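You operate a simulated robot arm through the tools that you are given. There is no shell and no other tool.

Carry out the task below with a simulated robot arm. There is one attempt and no reset: what you move stays moved.

JOB
Change the shed, beat the loose row down with the yellow comb and put the lamp on over it.
Fine: lever to the other letter before you beat; comb back, the other comb stays; lamp slid over the band and switched on.

The check looks at the end state, three seconds after you hand in, the way a careful person would. Anything else that was tipped, shoved, dropped, spilled or broken makes it a failure.

ROBOT AND FRAMES
A 7-joint arm with a four-finger gripper, fixed in place. Base frame: the origin is at the foot of the arm, x ahead of it, y to its left, z up. Readings come in m, degrees, newtons and seconds.
Its first joint turns from -69.0 to 172.0 degrees. Payload 3.67 kg.
The TCP is the grasp point between the finger pads, 0.028 m short of the fingertips. In the tool frame z runs along the fingers and y along their closing line. The gripper opens to 0.112 m. The gripper's body begins 0.073 m behind the TCP.
Orientation is that of the tool frame in the base frame, as [roll, pitch, yaw] about the fixed x, y, z axes, in that order (R = Rz(yaw) Ry(pitch) Rx(roll)). With the fingers straight down and closing along the base's y, the tool's x points along the base's -x, its y along +y and its z along -z.

CONTROLS
- The arm moves only by the tool move_arm. Its argument "commands" is one flat list of numbers, 6 for each row, row after row: the shift along the tool's x, y, z in m, then the turn, a rotation vector about the tool's x, y, z in degrees. In form: [dx, dy, dz, wx, wy, wz, dx, dy, dz, wx, wy, wz, ...]. A call has 1 to 20 rows; each row is the pose to reach, as a shift and turn from the pose commanded when the call began, along the tool's axes at that moment. "hand" is the finger opening in m, from 0 to 0.112, set as the call begins (left out, the last holds). A row lasts 0.2 s, in which the tool goes at most 0.05 m and 8.6 degrees; a call with a longer step from one row to the next is refused whole, and so is a gripper value outside its range. Where a pose cannot be reached the arm comes as near as it can. A force on the tool above 40 N (or 10 N above the force at the start of the call, whichever is more), or a blocked arm, ends the call early, and 0.2 s more pass. The fingers move at their own pace and stop on an object; they squeeze with about 37 N. The grip force told is the motor's: it shows also when the fingers shut on nothing. Time passes only in rows, and 0.2 s behind the last, so rows that repeat a pose let the fingers close. It gives the time, the measured TCP pose, the force on the tool (base axes), the opening and the grip force at its end, in the units of the frame above (readings bear some noise), with the torque about the TCP (base axes, N m) and any sound that the robot's microphone picked up, and new pictures: "views" is both (left out), scene, wrist or none.
- Cameras (640 x 400 px; columns grow to the right, rows downward): "scene" is fixed at [0.0519, -0.4996, 1.5303]; the picture's right is [-0.09, -1.00, 0.00], its down [-0.45, 0.04, -0.89] and it looks along [0.89, -0.08, -0.45] (base axes); focal length 220 px, centre (320, 200). "wrist" rides on the gripper at [0.06, -0.018, -0.104] in the tool frame; the picture's right is [0.29, 0.96, 0.00], its down [-0.80, 0.24, -0.55] and it looks along [-0.53, 0.16, 0.83] (tool axes); focal length 234 px, centre (320, 200). There is no depth. A picture from a camera that has moved, and an enlarged one, comes with that camera's place and axes in the base frame and with its lens.
- lift_body(by): slides the trunk up (or, below 0, down) by that many m; the arm rides with it, the base frame stays. It gives what a move gives, with no picture.
- zoom(camera, box): a new picture of the part [left, top, right, bottom] of that camera's present view, enlarged. The clock stands still meanwhile.
- sign_off(): hands the job in; it is judged then, once.

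Places have to be worked out from the pictures, the camera data and where the tool is seen. Open the gripper and draw the arm clear of the work before you hand the job in, unless the task says otherwise.

The tools are called after "Emit:" as name(argument=value, ...) on one line, values as JSON. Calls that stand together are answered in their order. move_arm: Moves the arm, as the interface text tells. Its arguments: {"type":"object","properties":{"commands":{"type":"array"},"hand":{"type":"number"},"views":{"type":"string","enum":["both","scene","wrist","none"]}},"required":["commands"]} The other tools are called the same way: lift_body (by) slides the trunk up or down; zoom (camera, box) takes an enlarged picture of a part of a camera's view; sign_off () hands the job in.

At the start:

```text
time: 0.0
ee_pos: [0.4651, -0.5692, 1.465]
orientation: [180.0, -0.1, -180.0]
force: [0.3, -1.4, 0.0]
wrist_torque: [-0.05, 0.03, -0.03]
width: 0.112
grasp_force: 0.2
trunk travel left (down, up): [-0.65, 0.19]
```

scene: 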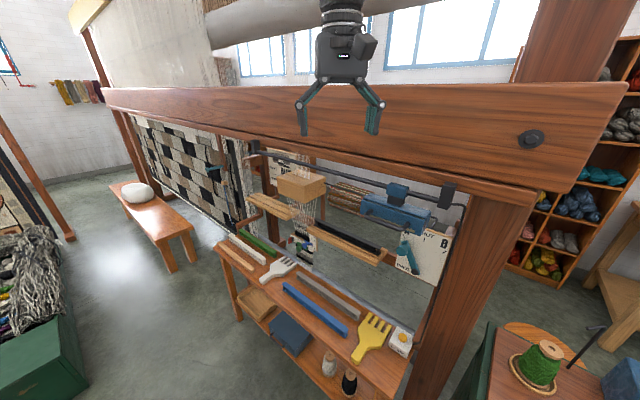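
wrist: 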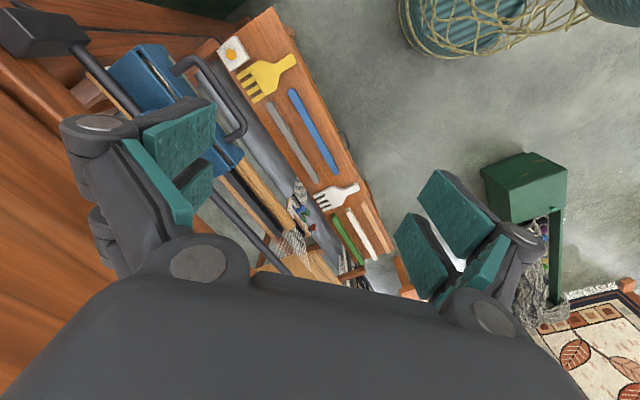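

I'll start by taking enlarged looks at the scene to understand the layout before moving anything.

Emit:
zoom(camera="scene", box=[340, 160, 480, 300])

Emit:
zoom(camera="scene", box=[200, 130, 360, 290])

Emit:
zoom(camera="scene", box=[220, 250, 440, 400])

Emit:
zoom(camera="wrist", box=[80, 0, 400, 300])

```text
2.86 times, centred on (410, 230) of scene
camera zoom: at [0.0519, -0.4996, 1.5303], right [-0.09, -1.0, 0.0], down [-0.45, 0.04, -0.89], along [0.89, -0.08, -0.45], focal length 627 px, centre (63, 114)
```

zoom: 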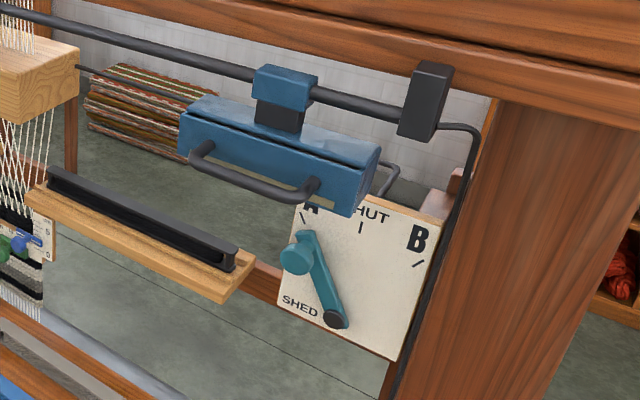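

```text
2.50 times, centred on (280, 210) of scene
camera zoom: at [0.0519, -0.4996, 1.5303], right [-0.09, -1.0, 0.0], down [-0.45, 0.04, -0.89], along [0.89, -0.08, -0.45], focal length 549 px, centre (420, 175)
```

zoom: 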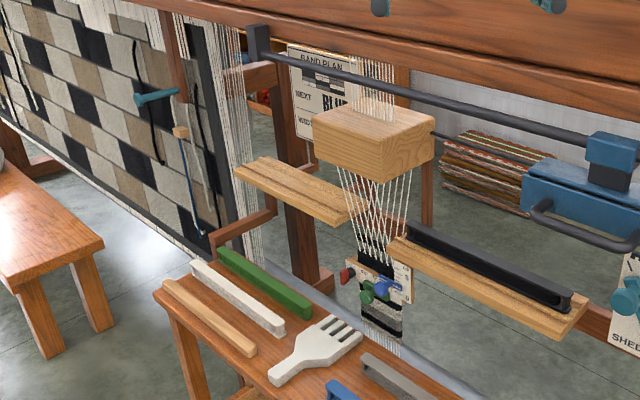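

```text
2.67 times, centred on (330, 325) of scene
camera zoom: at [0.0519, -0.4996, 1.5303], right [-0.09, -1.0, 0.0], down [-0.45, 0.04, -0.89], along [0.89, -0.08, -0.45], focal length 586 px, centre (293, -133)
```

zoom: 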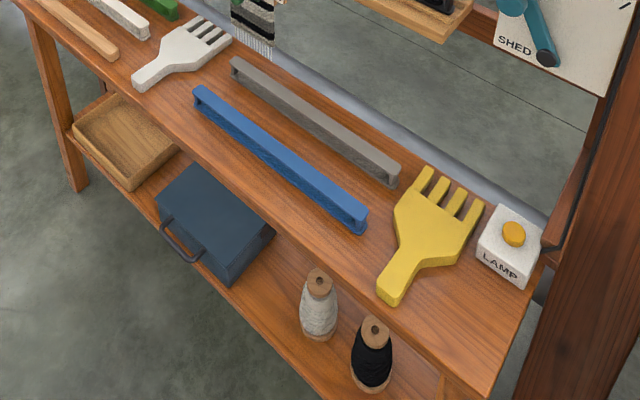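

```text
1.33 times, centred on (240, 150) of wrist
camera zoom: at [0.4053, -0.5859, 1.5702], right [-0.29, 0.96, 0.0], down [0.8, 0.24, 0.55], along [0.53, 0.16, -0.83], focal length 312 px, centre (427, 267)
```

zoom: 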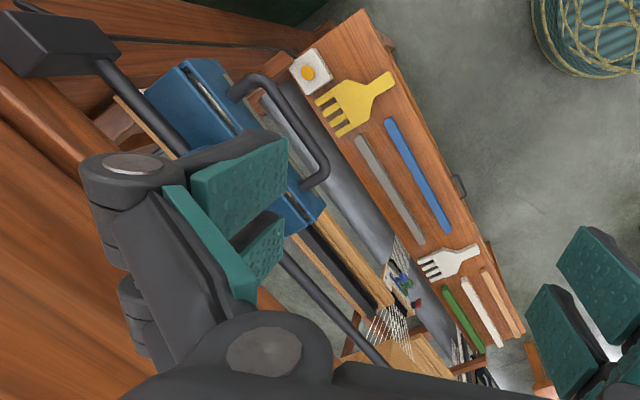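

The loom is rotated about 43° relative to my base; I've triangulated the lamp switch to about (0.50,-0.84,0.74). I'll look closer at the band, the plan card, lever board and comb.

Emit:
zoom(camera="scene", box=[280, 200, 330, 270])

Emit:
zoom(camera="scene", box=[260, 140, 320, 190])

Emit:
zoom(camera="scene", box=[390, 210, 460, 290])

Emit:
zoom(camera="wrist", box=[210, 180, 390, 300])

Emit:
zoom(camera="wrist", box=[60, 20, 260, 170])

Emit:
zoom(camera="scene", box=[360, 170, 470, 250])

```text
5.71 times, centred on (305, 235) of scene
camera zoom: at [0.0519, -0.4996, 1.5303], right [-0.09, -1.0, 0.0], down [-0.45, 0.04, -0.89], along [0.89, -0.08, -0.45], focal length 1255 px, centre (406, 0)
```

zoom: 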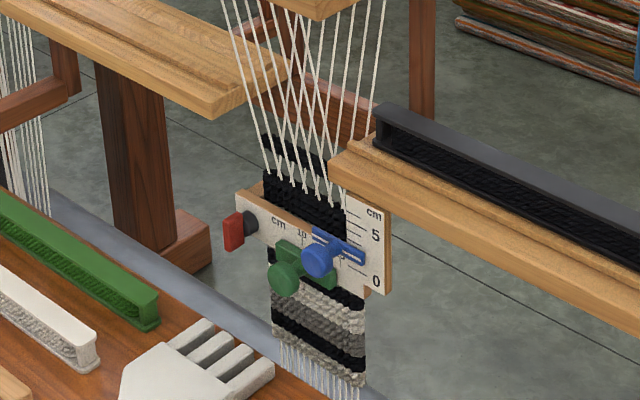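

```text
8.00 times, centred on (290, 165) of scene
camera zoom: at [0.0519, -0.4996, 1.5303], right [-0.09, -1.0, 0.0], down [-0.45, 0.04, -0.89], along [0.89, -0.08, -0.45], focal length 1757 px, centre (560, 480)
```

zoom: 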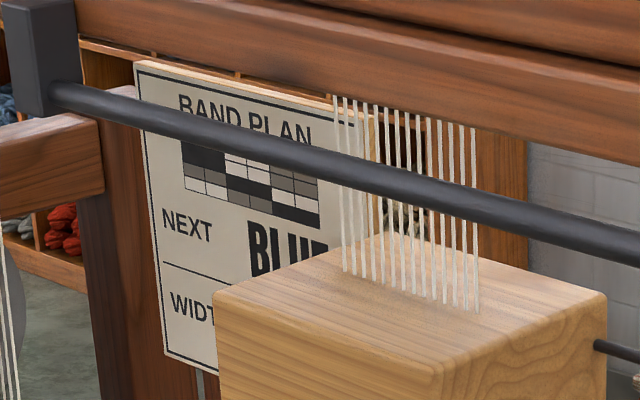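

```text
5.00 times, centred on (425, 250) of scene
camera zoom: at [0.0519, -0.4996, 1.5303], right [-0.09, -1.0, 0.0], down [-0.45, 0.04, -0.89], along [0.89, -0.08, -0.45], focal length 1098 px, centre (-205, -50)
```

zoom: 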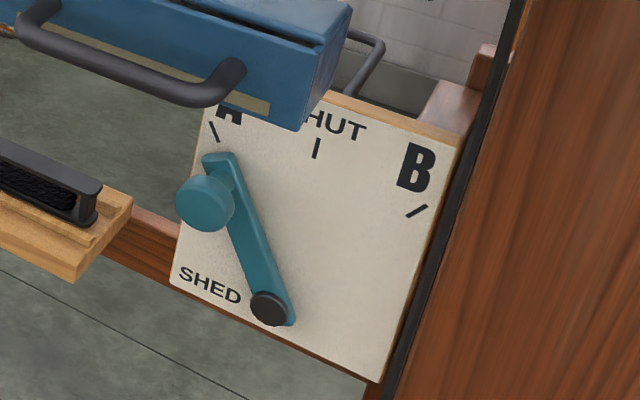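

```text
3.33 times, centred on (300, 240) of wrist
camera zoom: at [0.4053, -0.5859, 1.5702], right [-0.29, 0.96, 0.0], down [0.8, 0.24, 0.55], along [0.53, 0.16, -0.83], focal length 781 px, centre (387, 67)
```

zoom: 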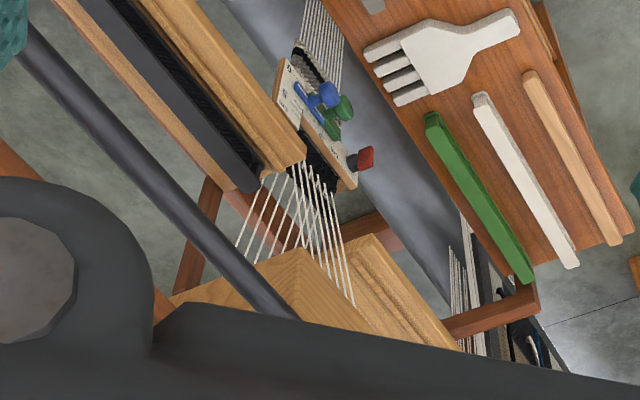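

```text
2.67 times, centred on (160, 95) of wrist
camera zoom: at [0.4053, -0.5859, 1.5702], right [-0.29, 0.96, 0.0], down [0.8, 0.24, 0.55], along [0.53, 0.16, -0.83], focal length 624 px, centre (747, 480)
```

zoom: 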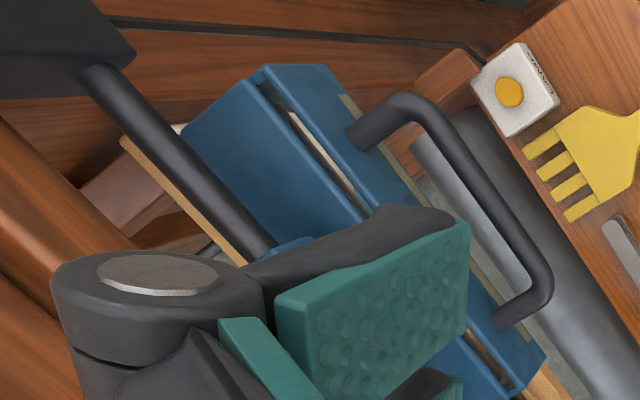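

```text
5.00 times, centred on (415, 210) of scene
camera zoom: at [0.0519, -0.4996, 1.5303], right [-0.09, -1.0, 0.0], down [-0.45, 0.04, -0.89], along [0.89, -0.08, -0.45], focal length 1098 px, centre (-155, 150)
```

zoom: 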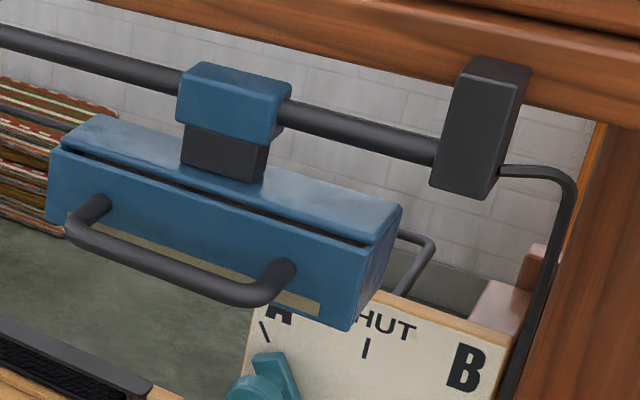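

The geometry I get: the rail runs at about 45° in plan, 0.91 m from my base line. The lamp handle is near z 1.23, the lever board top at z 1.12, and the band near (0.95,-0.50,0.85). I'll back off from the loom and square the tool to it (yaw 45°) before lowering the trunk for a closer look.

Emit:
move_arm(commands=[0.018, 0.018, 0, 0, 0, 7.5, 0.036, 0.036, 0, 0, 0, 15, 0.054, 0.054, 0, 0, 0, 22.5, 0.072, 0.072, 0, 0, 0, 30, 0.09, 0.09, 0, 0, 0, 37.5, 0.106, 0.106, 0, 0, 0, 45, 0.106, 0.106, 0, 0, 0, 45], hand=0.112)

```text
time: 1.8
ee_pos: [0.3629, -0.5175, 1.4275]
orientation: [176.4, -4.8, 133.9]
force: [-0.7, 0.8, 0.0]
wrist_torque: [-0.03, -0.03, 0.0]
width: 0.112
grasp_force: 0.1
out of reach, approached as far as the arm can: row 5, 6, 7
trunk travel left (down, up): [-0.65, 0.19]
stopped in row 7: the arm was blocked; the commanded pose is now the measured one
camera wrist: at [0.3106, -0.4967, 1.537], right [0.49, 0.87, 0.08], down [0.73, -0.46, 0.5], along [0.47, -0.18, -0.86], focal length 234 px, centre (320, 200)
```

scene: 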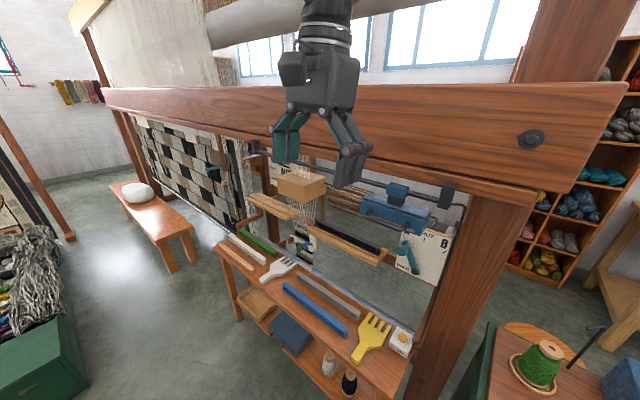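
wrist: 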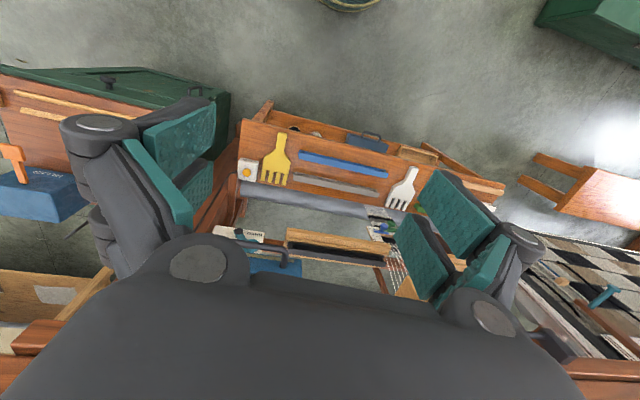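

The arm ran into its own limit there (too close in for that height), but it's squared up and clear at e2≈0.62. I'll lower the trunk, which carries the whole arm straight down in front of the loom.

Emit:
lift_body(by=-0.3)

```text
time: 4.8
ee_pos: [0.3633, -0.5167, 1.1293]
orientation: [176.4, -4.8, 134.1]
force: [0.0, 0.6, 0.3]
wrist_torque: [-0.02, -0.05, -0.02]
width: 0.112
grasp_force: 0.1
trunk travel left (down, up): [-0.35, 0.49]
```

Now I'll shift along the loom toward the band and tilt the tool forward about 30° so the wrist camera sees the band and warp.

Emit:
move_arm(commands=[0, 0.04, 0, 0.6, -5.8, -0.1, 0, 0.08, 0, 1.2, -11.6, -0.3, 0, 0.12, 0, 1.8, -17.4, -0.5, 0, 0.16, 0, 2.4, -23.2, -0.6, 0, 0.2, 0, 3.0, -29, -0.7, 0, 0.24, 0, 3.6, -34.8, -0.9, 0, 0.28, 0, 3.6, -34.8, -0.9, 0, 0.3, 0, 3.6, -34.8, -0.9], hand=0.112)

```text
time: 6.8
ee_pos: [0.6656, -0.4072, 1.1096]
orientation: [176.1, 25.4, 130.3]
force: [-0.4, -0.3, 0.5]
wrist_torque: [0.03, -0.03, 0.0]
width: 0.1119
grasp_force: 0.0
out of reach, approached as far as the arm can: row 2, 3, 4, 5, 6, 7, 8
trunk travel left (down, up): [-0.35, 0.49]
stopped in row 8: the arm was blocked; the commanded pose is now the measured one
camera wrist: at [0.5831, -0.3494, 1.177], right [0.54, 0.84, -0.06], down [0.46, -0.23, 0.86], along [0.7, -0.49, -0.51], focal length 234 px, centre (320, 200)
```

scene: 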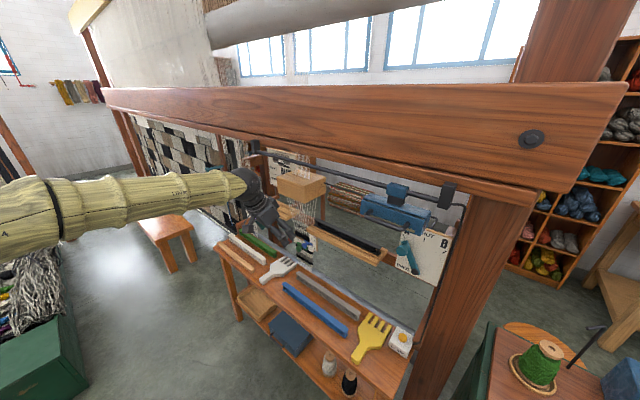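
wrist: 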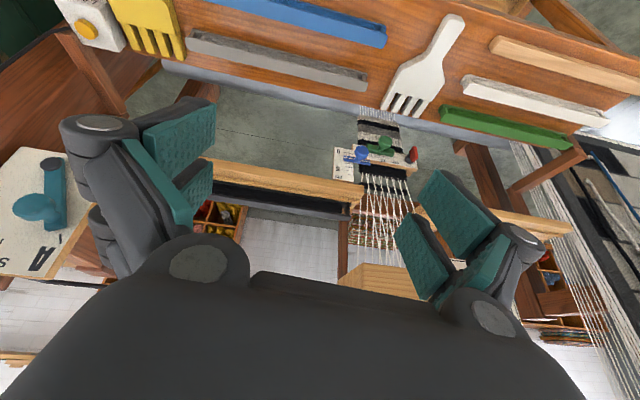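

Useful view. The arm's reach makes poses close-in hard here; it's now at e2≈0.76. I'll zoom in on the band, lever and comb from this camera position.

Emit:
zoom(camera="wrist", box=[310, 90, 450, 280])

Emit:
zoom(camera="wrist", box=[0, 130, 100, 290])

Emit:
zoom(camera="wrist", box=[330, 100, 430, 200])

Emit:
zoom(camera="wrist", box=[40, 0, 240, 120])

```text
2.11 times, centred on (380, 185) of wrist
camera zoom: at [0.5831, -0.3494, 1.177], right [0.54, 0.84, -0.06], down [0.46, -0.23, 0.86], along [0.7, -0.49, -0.51], focal length 493 px, centre (194, 232)
```

zoom: 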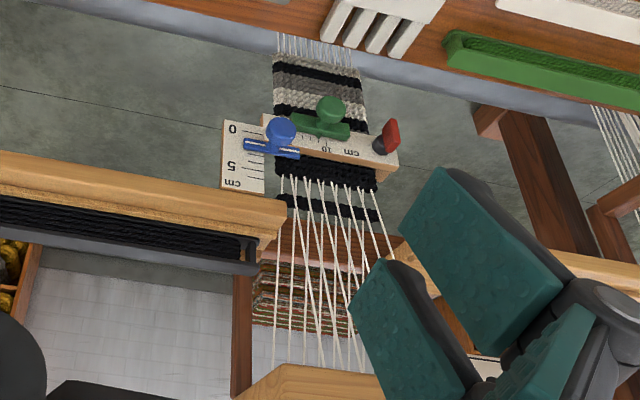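

```text
2.50 times, centred on (50, 210) of wrist
camera zoom: at [0.5831, -0.3494, 1.177], right [0.54, 0.84, -0.06], down [0.46, -0.23, 0.86], along [0.7, -0.49, -0.51], focal length 585 px, centre (995, 175)
```

zoom: 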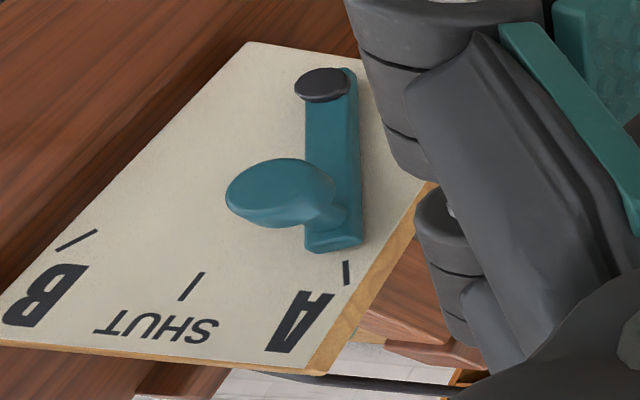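

```text
4.00 times, centred on (380, 150) of wrist
camera zoom: at [0.5831, -0.3494, 1.177], right [0.54, 0.84, -0.06], down [0.46, -0.23, 0.86], along [0.7, -0.49, -0.51], focal length 937 px, centre (80, 400)
```

zoom: 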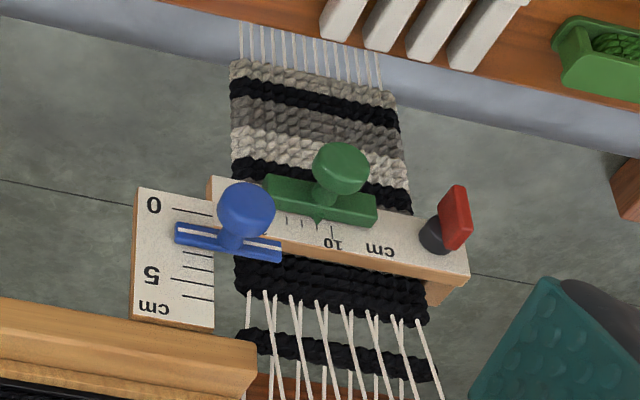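

```text
3.20 times, centred on (140, 60) of wrist
camera zoom: at [0.5831, -0.3494, 1.177], right [0.54, 0.84, -0.06], down [0.46, -0.23, 0.86], along [0.7, -0.49, -0.51], focal length 749 px, centre (896, 648)
```

zoom: 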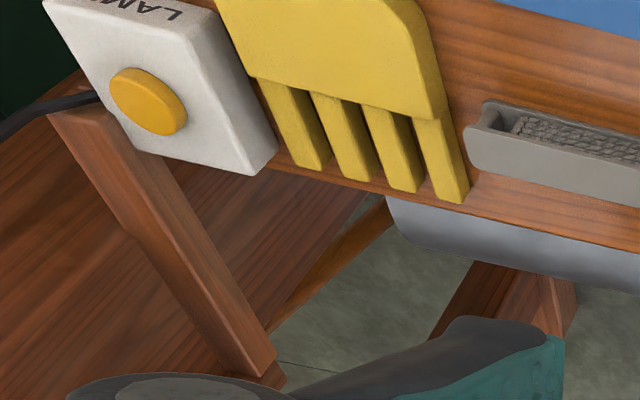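

From the two views I get these positions:
- Lever pivot at e1≈-0.206, z≈0.967.
- Knob at e1≈-0.158, e2≈1.006, z≈1.051, ±30° about vertical.
- Band plane at e2≈1.09, with the loose row at z≈0.855 and the fell at z≈0.82.

Next I tilt the tool near horizontal, pointing into the loom, to prepare for the lever.

Emit:
move_arm(commands=[-0.0035, 0, 0.01, -0.03, -6.8, -0.6, -0.007, 0, 0.02, -0.07, -13.6, -1.2, -0.0106, 0, 0.03, -0.1, -20.5, -1.8, -0.0141, 0, 0.04, -0.14, -27.3, -2.4, -0.0177, 0, 0.05, -0.17, -34.1, -3.0, -0.0212, 0, 0.06, -0.21, -41, -3.6, -0.0248, 0, 0.07, -0.24, -47.8, -4.2, -0.0283, 0, 0.08, -0.28, -54.6, -4.8], hand=0.02)

```text
time: 8.8
ee_pos: [0.6564, -0.4808, 1.0073]
orientation: [148.5, 65.8, 86.0]
force: [-0.3, 0.6, -0.5]
wrist_torque: [0.02, 0.03, 0.08]
width: 0.0201
grasp_force: 0.0
out of reach, approached as far as the arm can: row 6, 7
trunk travel left (down, up): [-0.35, 0.49]
stopped in row 8: the arm was blocked; the commanded pose is now the measured one
camera wrist: at [0.5944, -0.3785, 0.9864], right [0.85, 0.52, -0.06], down [-0.07, 0.22, 0.97], along [0.51, -0.83, 0.23], focal length 234 px, centre (320, 200)
```

scene: 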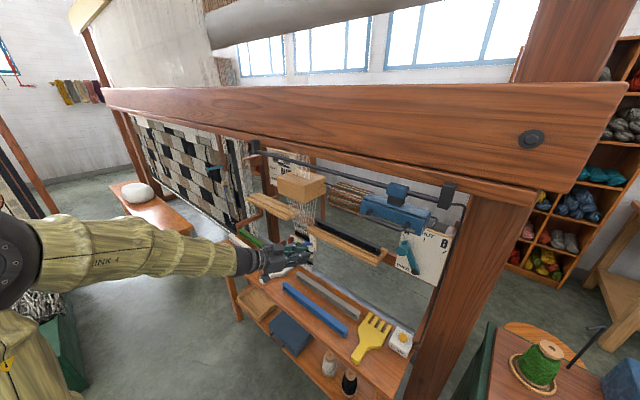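
wrist: 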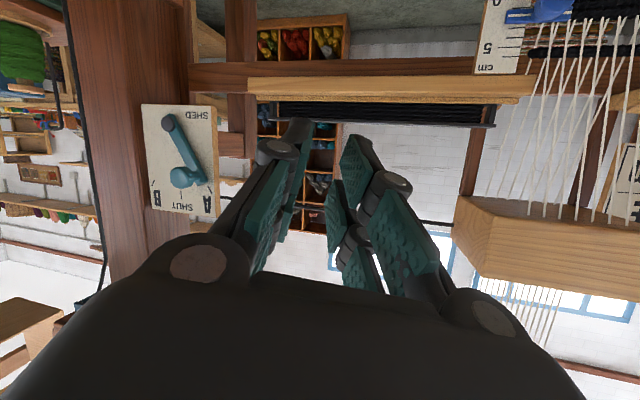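

The tool ended heading about -60° and 20° below horizontal, because the elbow is above the wrist and the wrist can't bend upward. I'll raise the hand in place, then lower the trunk so the forearm slopes up and a horizontal tool becomes natural.

Emit:
move_arm(commands=[-0.034, 0.008, -0.013, 0, 0, 0, -0.068, 0.016, -0.026, 0, 0, 0, -0.103, 0.024, -0.039, 0, 0, 0, -0.137, 0.032, -0.052, 0, 0, 0], hand=0.0, views="scene")

```text
time: 10.0
ee_pos: [0.6651, -0.5138, 1.128]
orientation: [150.1, 60.4, 86.4]
force: [0.2, 0.6, 0.6]
wrist_torque: [-0.02, 0.0, -0.02]
width: 0.0002
grasp_force: 36.3
out of reach, approached as far as the arm can: row 4
trunk travel left (down, up): [-0.35, 0.49]
stopped in row 4: the arm was blocked; the commanded pose is now the measured one
```

scene: 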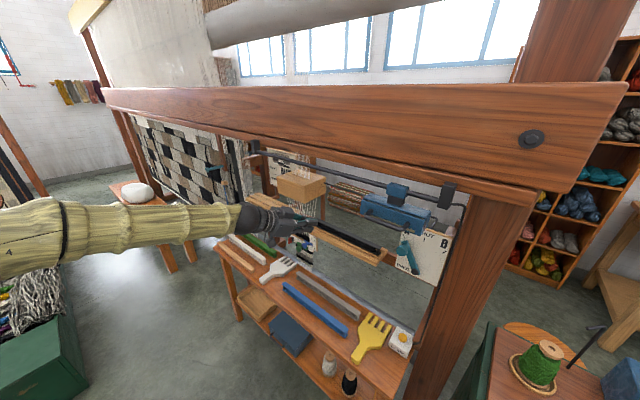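

TCP is now at z 1.128, e2≈0.83, clear of everything. Lowering the trunk 0.2 puts it at about z 0.93, still well above the bench.

Emit:
lift_body(by=-0.2)

```text
time: 12.2
ee_pos: [0.665, -0.5115, 0.928]
orientation: [150.0, 60.4, 86.4]
force: [0.6, -0.3, 0.6]
wrist_torque: [0.0, -0.02, 0.02]
width: 0.0001
grasp_force: 36.1
trunk travel left (down, up): [-0.15, 0.69]
```

Now I try turning the tool to point straight into the loom (heading e2, 10° below horizontal) while raising to z≈1.05.

Emit:
move_arm(commands=[-0.0174, 0.0049, -0.0086, -2.7, -2.2, -3.4, -0.0348, 0.0099, -0.0171, -5.5, -4.4, -6.7, -0.0522, 0.0148, -0.0257, -8.2, -6.6, -10.1, -0.0695, 0.0197, -0.0342, -10.9, -8.8, -13.5, -0.0869, 0.0247, -0.0428, -13.7, -11, -16.8, -0.1043, 0.0296, -0.0513, -16.4, -13.2, -20.2], hand=0.0)

```text
time: 13.8
ee_pos: [0.6721, -0.5642, 1.0044]
orientation: [161.7, 74.1, 114.2]
force: [-0.1, 0.0, -0.6]
wrist_torque: [0.01, 0.01, 0.0]
width: 0.0003
grasp_force: 35.7
out of reach, approached as far as the arm can: row 4, 5, 6
trunk travel left (down, up): [-0.15, 0.69]
stopped in row 6: the arm was blocked; the commanded pose is now the measured one
camera wrist: at [0.5833, -0.4872, 0.9735], right [0.68, 0.71, -0.19], down [-0.1, 0.35, 0.93], along [0.73, -0.61, 0.31], focal length 234 px, centre (320, 200)
```

scene: 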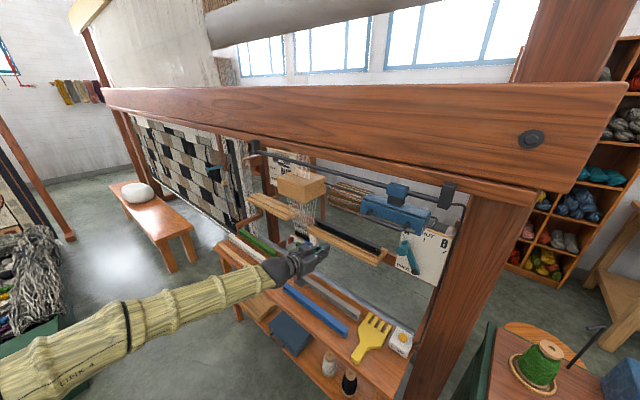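
wrist: 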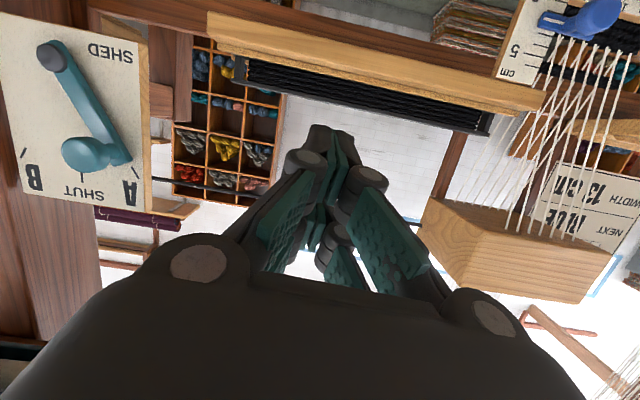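

The tool now points heading -47°, 15° below horizontal, and this view confirms the knob centre at (0.600,-0.823,1.051). I'll shift sideways to just left of the knob, staying back from the board and below the lamp.

Emit:
move_arm(commands=[-0.0139, -0.0351, -0.0017, 0, 0, 0, -0.0278, -0.0702, -0.0034, 0, 0, 0, -0.0417, -0.1053, -0.0051, 0, 0, 0, -0.0556, -0.1404, -0.0068, 0, 0, 0, -0.0695, -0.1755, -0.0085, 0, 0, 0], hand=0.0)

```text
time: 15.0
ee_pos: [0.5467, -0.6864, 1.0601]
orientation: [170.6, 73.8, 123.7]
force: [1.5, 0.0, 4.7]
wrist_torque: [0.21, 0.15, -0.1]
width: 0.0001
grasp_force: 35.7
out of reach, approached as far as the arm can: row 1, 2, 3
trunk travel left (down, up): [-0.15, 0.69]
camera wrist: at [0.4552, -0.6123, 1.0308], right [0.66, 0.71, -0.23], down [-0.07, 0.36, 0.93], along [0.75, -0.6, 0.29], focal length 234 px, centre (320, 200)
```

scene: 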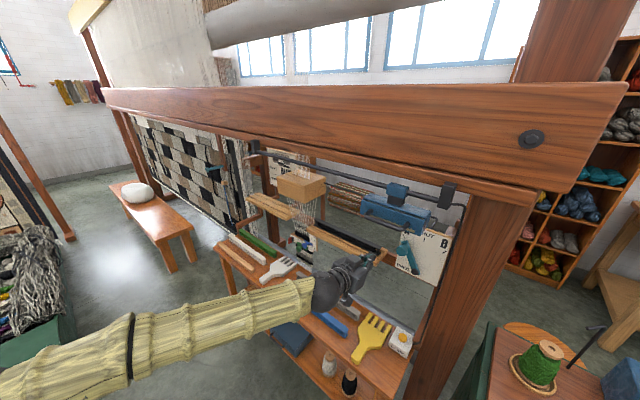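
wrist: 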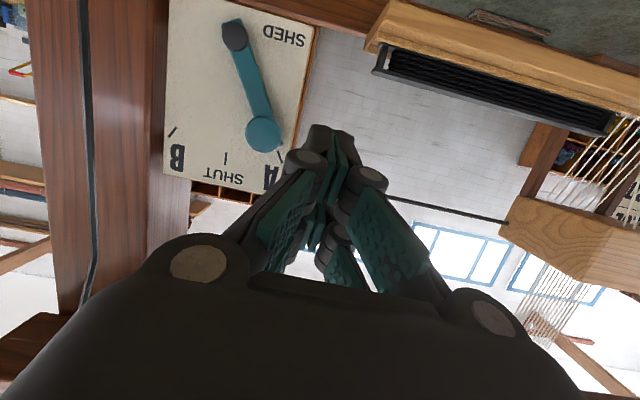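

The fingers are just left of the knob (seen left of the tips) and 0.13 m short of it. I'll push forward along e2 so the tips sit beside the knob, watching the forces.

Emit:
move_arm(commands=[-0.007, 0.0011, 0.0273, 0, 0, 0, -0.014, 0.0022, 0.0547, 0, 0, 0, -0.021, 0.0034, 0.082, 0, 0, 0, -0.028, 0.0045, 0.1094, 0, 0, 0, -0.028, 0.0045, 0.1094, 0, 0, 0], hand=0.0)

```text
time: 16.2
ee_pos: [0.6262, -0.771, 1.06]
orientation: [161.9, 74.3, 114.5]
force: [-0.1, -1.3, -0.9]
wrist_torque: [-0.02, 0.03, -0.02]
width: 0.0002
grasp_force: 35.8
trunk travel left (down, up): [-0.15, 0.69]
camera wrist: at [0.5369, -0.6932, 1.0275], right [0.68, 0.71, -0.2], down [-0.1, 0.35, 0.93], along [0.73, -0.61, 0.31], focal length 234 px, centre (320, 200)
```

scene: 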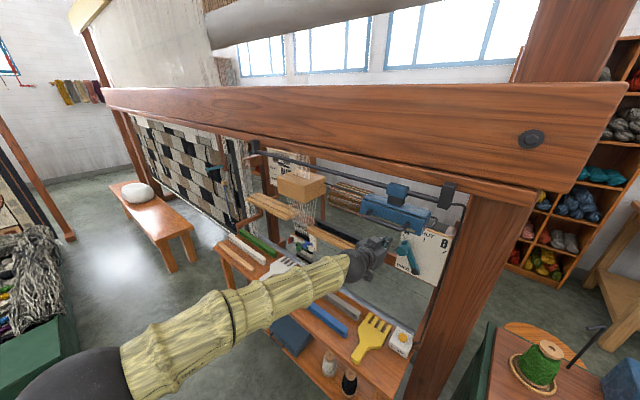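
wrist: 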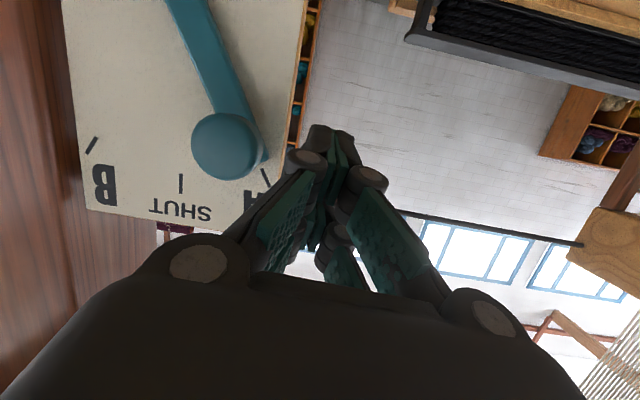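

The tips are beside the knob (gap ≈27 mm) at the right depth. I push it along its arc to the right, first to roughly the middle, then look.

Emit:
move_arm(commands=[-0.0019, -0.0199, 0.0006, 0, 0, 0, -0.0096, -0.0393, -0.0003, 0, 0, 0, -0.0173, -0.0587, -0.0013, 0, 0, 0, -0.0201, -0.0785, -0.0009, 0, 0, 0], hand=0.0)

```text
time: 17.2
ee_pos: [0.5692, -0.8283, 1.0724]
orientation: [162.0, 74.3, 114.8]
force: [0.5, 1.0, 0.1]
wrist_torque: [-0.02, 0.01, 0.02]
width: 0.0
grasp_force: 36.0
trunk travel left (down, up): [-0.15, 0.69]
camera wrist: at [0.4811, -0.7517, 1.0407], right [0.68, 0.71, -0.2], down [-0.1, 0.35, 0.93], along [0.73, -0.61, 0.31], focal length 234 px, centre (320, 200)
```

scene: 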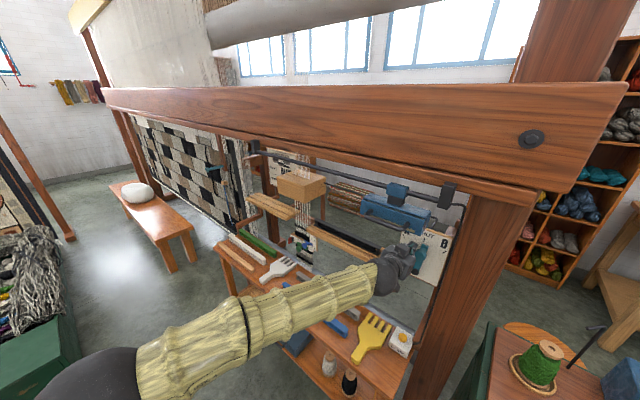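
wrist: 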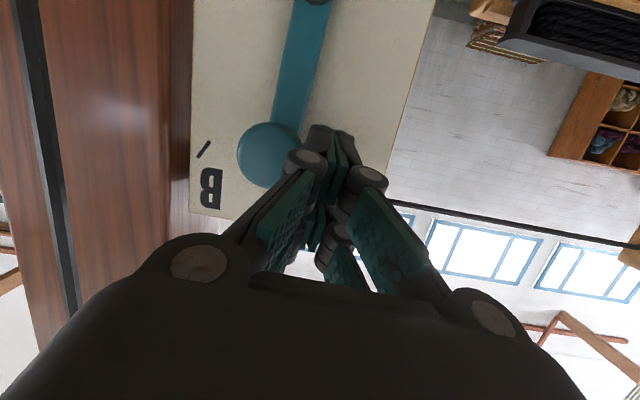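

The lever is following (now just past SHUT) with almost no force. I continue to the B mark.

Emit:
move_arm(commands=[0.001, -0.0202, 0.0014, 0, 0, 0, 0.0045, -0.0345, 0.0031, 0, 0, 0, 0.0083, -0.0449, 0.0046, 0, 0, 0], hand=0.0)

```text
time: 18.0
ee_pos: [0.5405, -0.8596, 1.061]
orientation: [161.9, 74.3, 114.8]
force: [3.5, 4.7, 2.6]
wrist_torque: [-0.05, -0.04, 0.11]
width: 0.0003
grasp_force: 35.5
trunk travel left (down, up): [-0.15, 0.69]
camera wrist: at [0.4514, -0.7834, 1.0293], right [0.67, 0.71, -0.2], down [-0.1, 0.35, 0.93], along [0.73, -0.61, 0.31], focal length 234 px, centre (320, 200)
```

scene: 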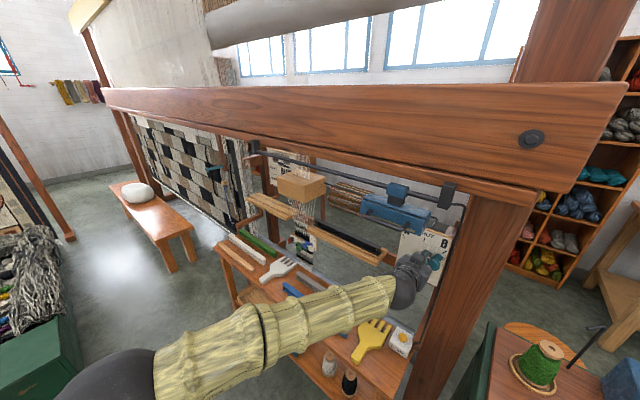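
wrist: 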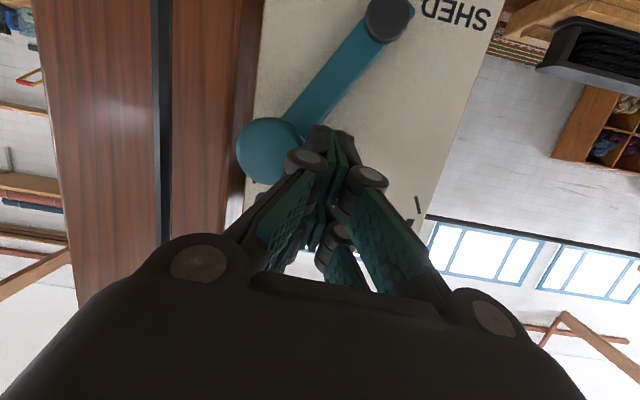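

Force rose to about 6 N opposing the push, which suggests the end stop. I'll zoom to check the lever against the B mark.

Emit:
zoom(camera="wrist", box=[200, 0, 460, 240])

Emit:
zoom(camera="scene", box=[370, 200, 470, 300])

Emit:
zoom(camera="scene", box=[270, 160, 360, 270])

```text
1.67 times, centred on (330, 120) of wrist
camera zoom: at [0.4514, -0.7834, 1.0293], right [0.67, 0.71, -0.2], down [-0.1, 0.35, 0.93], along [0.73, -0.61, 0.31], focal length 390 px, centre (303, 333)
```

zoom: 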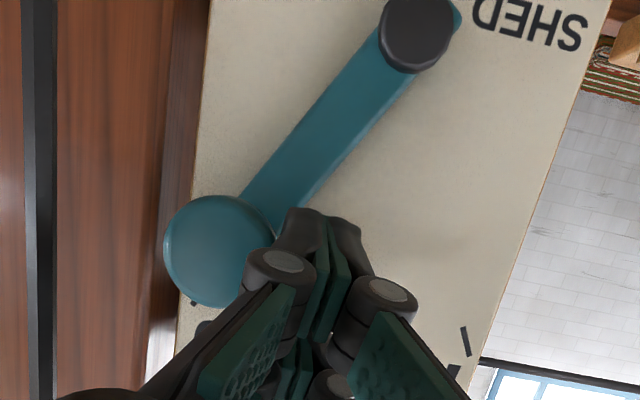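

```text
4.00 times, centred on (420, 250) of scene
camera zoom: at [0.0519, -0.4996, 1.5303], right [-0.09, -1.0, 0.0], down [-0.45, 0.04, -0.89], along [0.89, -0.08, -0.45], focal length 878 px, centre (-80, 0)
```

zoom: 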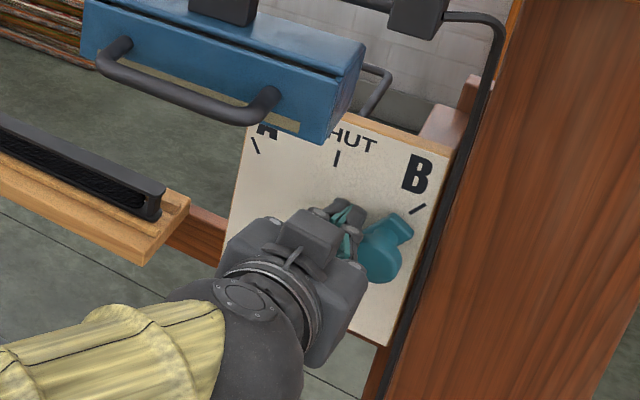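

```text
3.64 times, centred on (315, 215) of scene
camera zoom: at [0.0519, -0.4996, 1.5303], right [-0.09, -1.0, 0.0], down [-0.45, 0.04, -0.89], along [0.89, -0.08, -0.45], focal length 798 px, centre (338, 146)
```

zoom: 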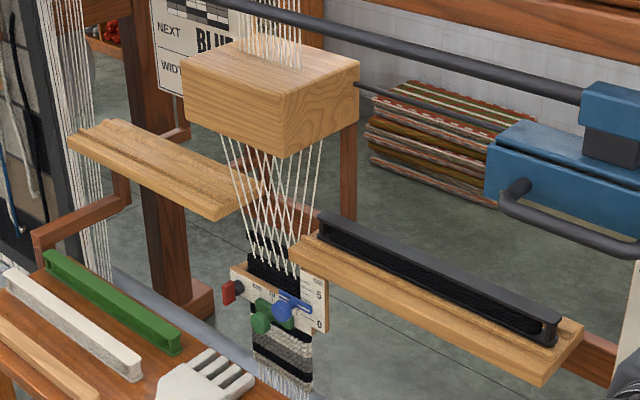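

The lever tip lines up with the B mark. I'll nudge 4 mm more to confirm it's against its stop.

Emit:
move_arm(commands=[0.0013, -0.004, 0.0005, 0, 0, 0, 0.0013, -0.004, 0.0005, 0, 0, 0], hand=0.0, views="none")

```text
time: 18.6
ee_pos: [0.5393, -0.8601, 1.061]
orientation: [162.6, 74.4, 115.6]
force: [34.7, 15.1, 12.0]
wrist_torque: [-0.09, -0.46, 0.79]
width: 0.0
grasp_force: 35.2
trunk travel left (down, up): [-0.15, 0.69]
```

Firm stop reached (39 N), so the lever is fully at B. I back off to the left and then retreat from the board.

Emit:
move_arm(commands=[0.0024, 0.025, -0.0007, 0, 0, 0, 0.0047, 0.0498, -0.0015, 0, 0, 0, 0.0148, 0.0477, -0.0401, 0, 0, 0, 0.025, 0.0456, -0.0788, 0, 0, 0, 0.0351, 0.0435, -0.1174, 0, 0, 0], hand=0.0)

```text
time: 19.8
ee_pos: [0.4822, -0.7407, 1.0567]
orientation: [161.9, 74.3, 114.5]
force: [0.0, 0.0, -0.6]
wrist_torque: [-0.01, -0.01, 0.01]
width: 0.0002
grasp_force: 35.9
trunk travel left (down, up): [-0.15, 0.69]
camera wrist: at [0.3932, -0.6636, 1.0255], right [0.68, 0.71, -0.2], down [-0.1, 0.35, 0.93], along [0.73, -0.61, 0.31], focal length 234 px, centre (320, 200)
```

scene: 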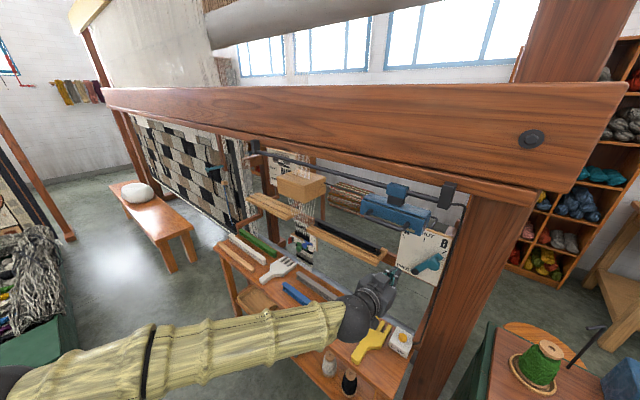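
wrist: 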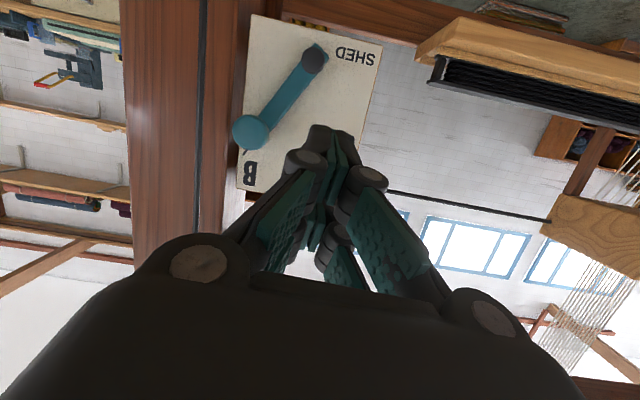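

The lever stands at B. Next is the yellow comb: I swing the tool to a 30° forward-down tilt above its handle (e1≈-0.14, e2≈0.77, z≈0.93) to look at it closely.

Emit:
move_arm(commands=[0.0251, 0.0049, -0.0101, 0.1, 7.5, -1.0, 0.0502, 0.0097, -0.0201, 0.2, 15.0, -1.9, 0.0754, 0.0146, -0.0302, 0.3, 22.5, -2.9, 0.1005, 0.0194, -0.0403, 0.36, 30.1, -3.9, 0.1256, 0.0243, -0.0503, 0.45, 37.6, -4.8, 0.1507, 0.0291, -0.0604, 0.54, 45.1, -5.8, 0.1507, 0.0291, -0.0604, 0.54, 45.1, -5.8], hand=0.06)

```text
time: 21.6
ee_pos: [0.4334, -0.6633, 0.9128]
orientation: [177.6, 28.0, 132.1]
force: [0.4, 0.0, 1.6]
wrist_torque: [-0.02, 0.0, -0.03]
width: 0.06
grasp_force: 0.0
trunk travel left (down, up): [-0.15, 0.69]
stopped in row 7: the arm was blocked; the commanded pose is now the measured one
camera wrist: at [0.3485, -0.6028, 0.9764], right [0.53, 0.84, -0.1], down [0.45, -0.18, 0.87], along [0.72, -0.5, -0.48], focal length 234 px, centre (320, 200)
```

scene: 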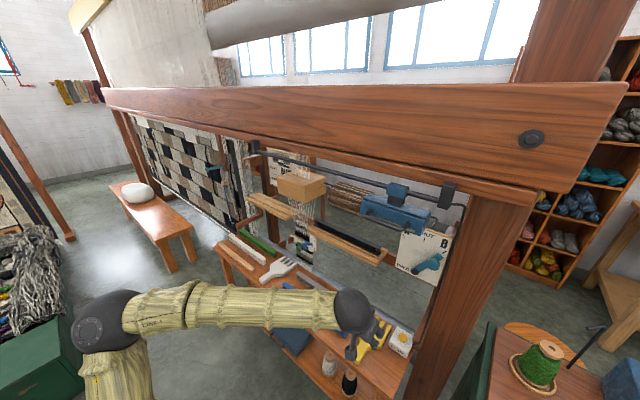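
wrist: 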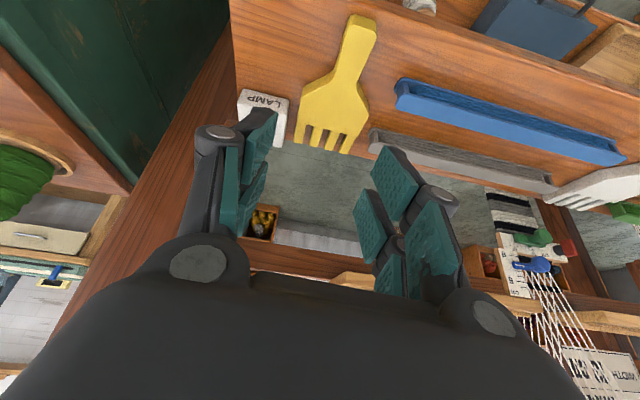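

Good view of the comb from behind. Zooming in to get its handle axis and the clearances.

Emit:
zoom(camera="wrist", box=[230, 0, 400, 160])

Emit:
zoom(camera="wrist", box=[470, 170, 620, 290])

```text
2.50 times, centred on (315, 80) of wrist
camera zoom: at [0.3485, -0.6028, 0.9764], right [0.53, 0.84, -0.1], down [0.45, -0.18, 0.87], along [0.72, -0.5, -0.48], focal length 585 px, centre (332, 500)
```

zoom: 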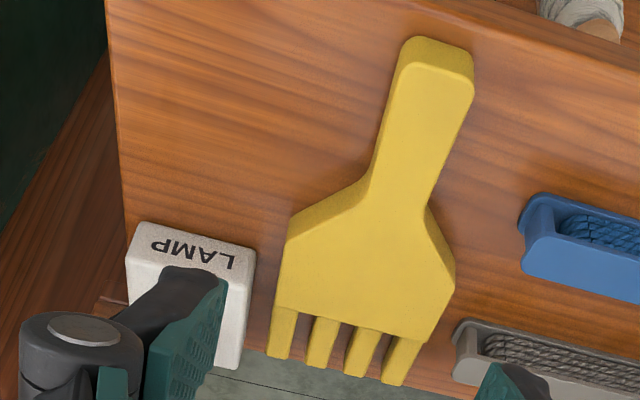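

```text
3.33 times, centred on (545, 230) of wrist
camera zoom: at [0.3485, -0.6028, 0.9764], right [0.53, 0.84, -0.1], down [0.45, -0.18, 0.87], along [0.72, -0.5, -0.48], focal length 781 px, centre (-430, 100)
```

zoom: 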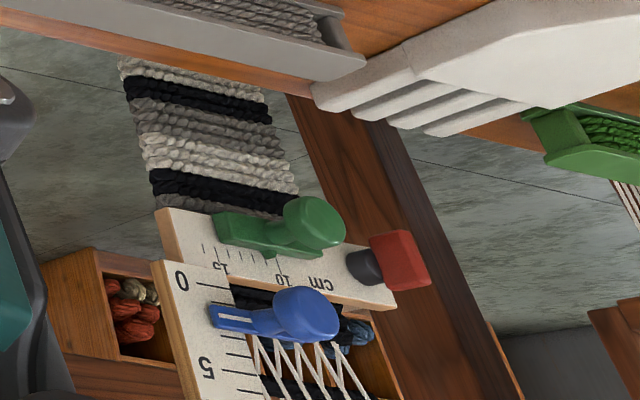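

The comb lies nearly parallel to e2: handle at e1≈-0.135 from e2≈0.78 to 0.84, tine tips at e2≈0.99, about 0.09 wide. I move to a pre-grasp above the handle at z≈0.80.

Emit:
move_arm(commands=[0.004, 0.0062, 0.0301, 0.25, -0.5, -0.6, 0.0079, 0.0124, 0.0603, 0.5, -1.0, -1.3, 0.0119, 0.0185, 0.0904, 0.75, -1.5, -1.9, 0.0158, 0.0247, 0.1205, 1.0, -2.0, -2.5, 0.0158, 0.0247, 0.1205, 1.0, -2.0, -2.5], hand=0.055)

```text
time: 22.8
ee_pos: [0.4846, -0.6718, 0.803]
orientation: [-179.9, 30.2, 135.2]
force: [0.5, 0.4, 0.5]
wrist_torque: [0.02, 0.01, 0.04]
width: 0.0549
grasp_force: 0.1
trunk travel left (down, up): [-0.15, 0.69]
camera wrist: at [0.3982, -0.6097, 0.864], right [0.5, 0.85, -0.15], down [0.46, -0.12, 0.88], along [0.73, -0.51, -0.45], focal length 234 px, centre (320, 200)
```

scene: 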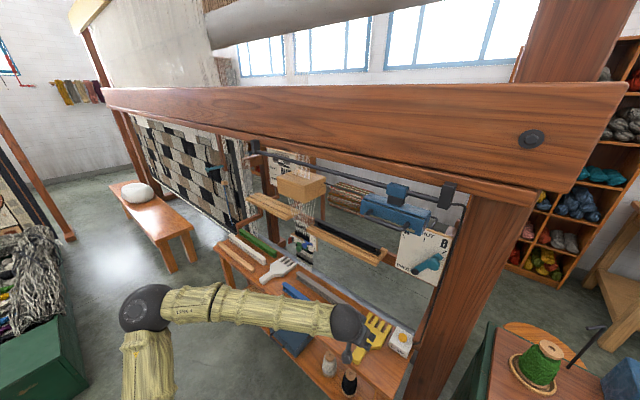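
wrist: 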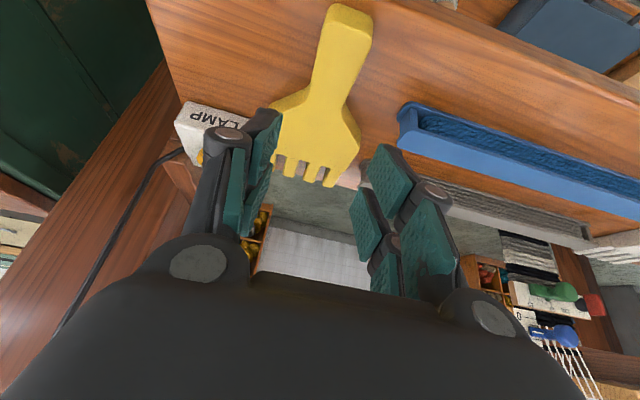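

Orientation is now exactly (180, 30, 135). I check alignment of the handle against the finger axis before descending.

Emit:
zoom(camera="wrist", box=[240, 0, 440, 200])

```text
2.00 times, centred on (340, 100) of wrist
camera zoom: at [0.3982, -0.6097, 0.864], right [0.5, 0.85, -0.15], down [0.46, -0.12, 0.88], along [0.73, -0.51, -0.45], focal length 468 px, centre (280, 400)
```

zoom: 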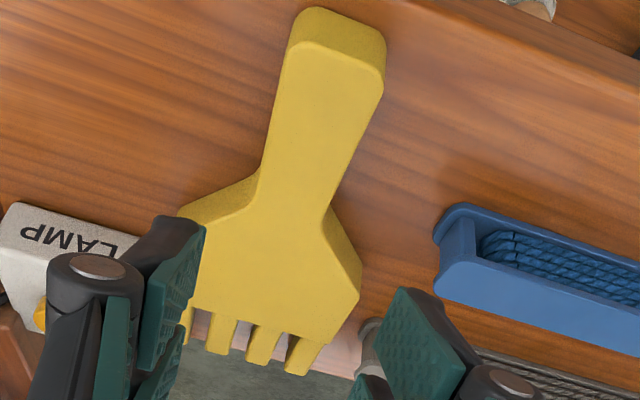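

Handle centre is at e1≈-0.134, matching the finger plane within 2 mm. Descending vertically in small steps toward the bench.

Emit:
move_arm(commands=[0.012, 0, 0.0208, 0, 0, 0, 0.0225, 0, 0.039, 0, 0, 0, 0.031, 0, 0.0537, 0, 0, 0, 0.0345, 0, 0.0598, 0, 0, 0], hand=0.055)

```text
time: 23.8
ee_pos: [0.4839, -0.6746, 0.7342]
orientation: [-180.0, 30.4, 135.0]
force: [-0.4, -0.3, 0.9]
wrist_torque: [0.03, 0.0, -0.01]
width: 0.0549
grasp_force: 0.0
trunk travel left (down, up): [-0.15, 0.69]
camera wrist: at [0.3979, -0.6118, 0.795], right [0.5, 0.85, -0.15], down [0.46, -0.12, 0.88], along [0.73, -0.51, -0.45], focal length 234 px, centre (320, 200)
```

scene: 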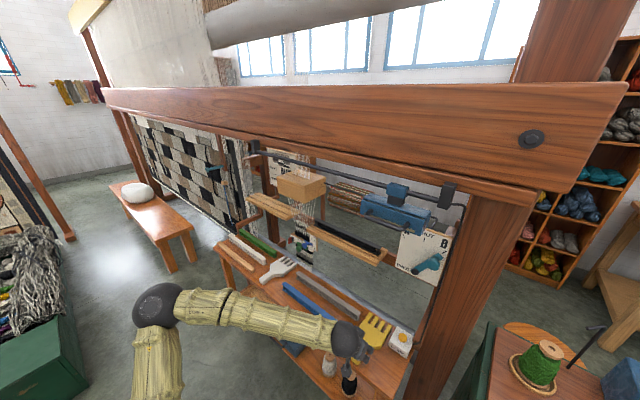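
wrist: 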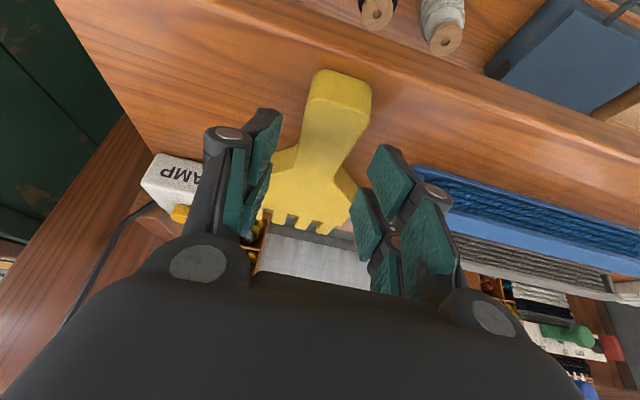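

At z 0.734. Zooming to judge how the pads sit against the handle and table.

Emit:
zoom(camera="wrist", box=[220, 50, 440, 260])

Emit:
zoom(camera="scene", box=[310, 280, 430, 400])

```text
1.90 times, centred on (330, 155) of wrist
camera zoom: at [0.3979, -0.6118, 0.795], right [0.5, 0.85, -0.15], down [0.46, -0.12, 0.88], along [0.73, -0.51, -0.45], focal length 446 px, centre (301, 286)
```

zoom: 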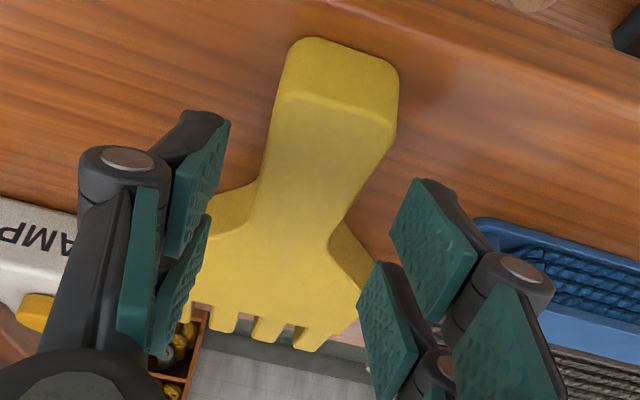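

```text
3.33 times, centred on (370, 340) of scene
camera zoom: at [0.0519, -0.4996, 1.5303], right [-0.09, -1.0, 0.0], down [-0.45, 0.04, -0.89], along [0.89, -0.08, -0.45], focal length 732 px, centre (153, -267)
```

zoom: 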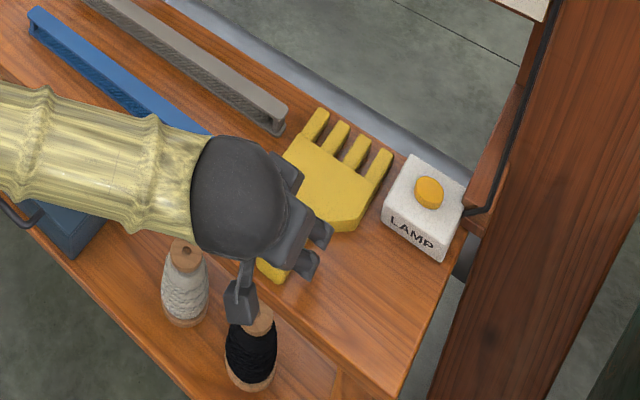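

Parallax between the last two views puts the comb's top at z≈0.702 and the bench at about 0.685. I go down 15 mm more in 5 mm steps.

Emit:
move_arm(commands=[0.0025, 0, 0.0043, 0, 0, 0, 0.005, 0, 0.0087, 0, 0, 0, 0.0075, 0, 0.013, 0, 0, 0], hand=0.055)

```text
time: 24.6
ee_pos: [0.484, -0.6726, 0.719]
orientation: [-180.0, 30.3, 135.0]
force: [0.5, -0.2, -0.1]
wrist_torque: [0.0, 0.02, -0.03]
width: 0.0549
grasp_force: 0.1
trunk travel left (down, up): [-0.15, 0.69]
camera wrist: at [0.3977, -0.6114, 0.7788], right [0.5, 0.85, -0.15], down [0.46, -0.12, 0.88], along [0.73, -0.51, -0.45], focal length 234 px, centre (320, 200)
```

scene: 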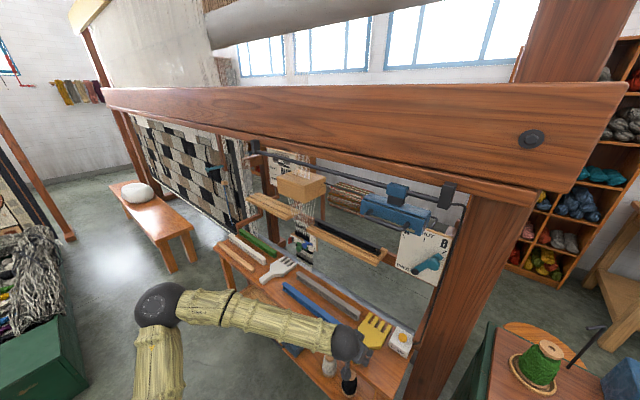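
wrist: 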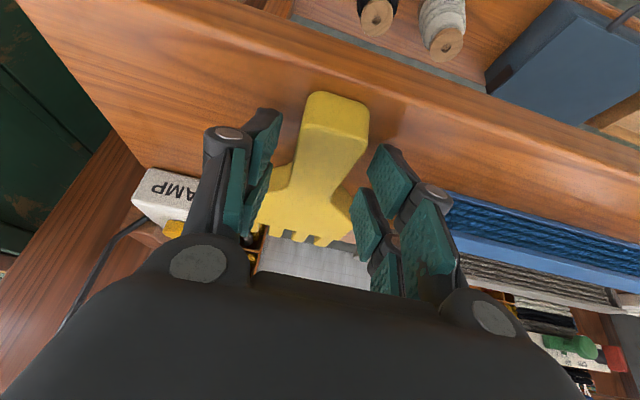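

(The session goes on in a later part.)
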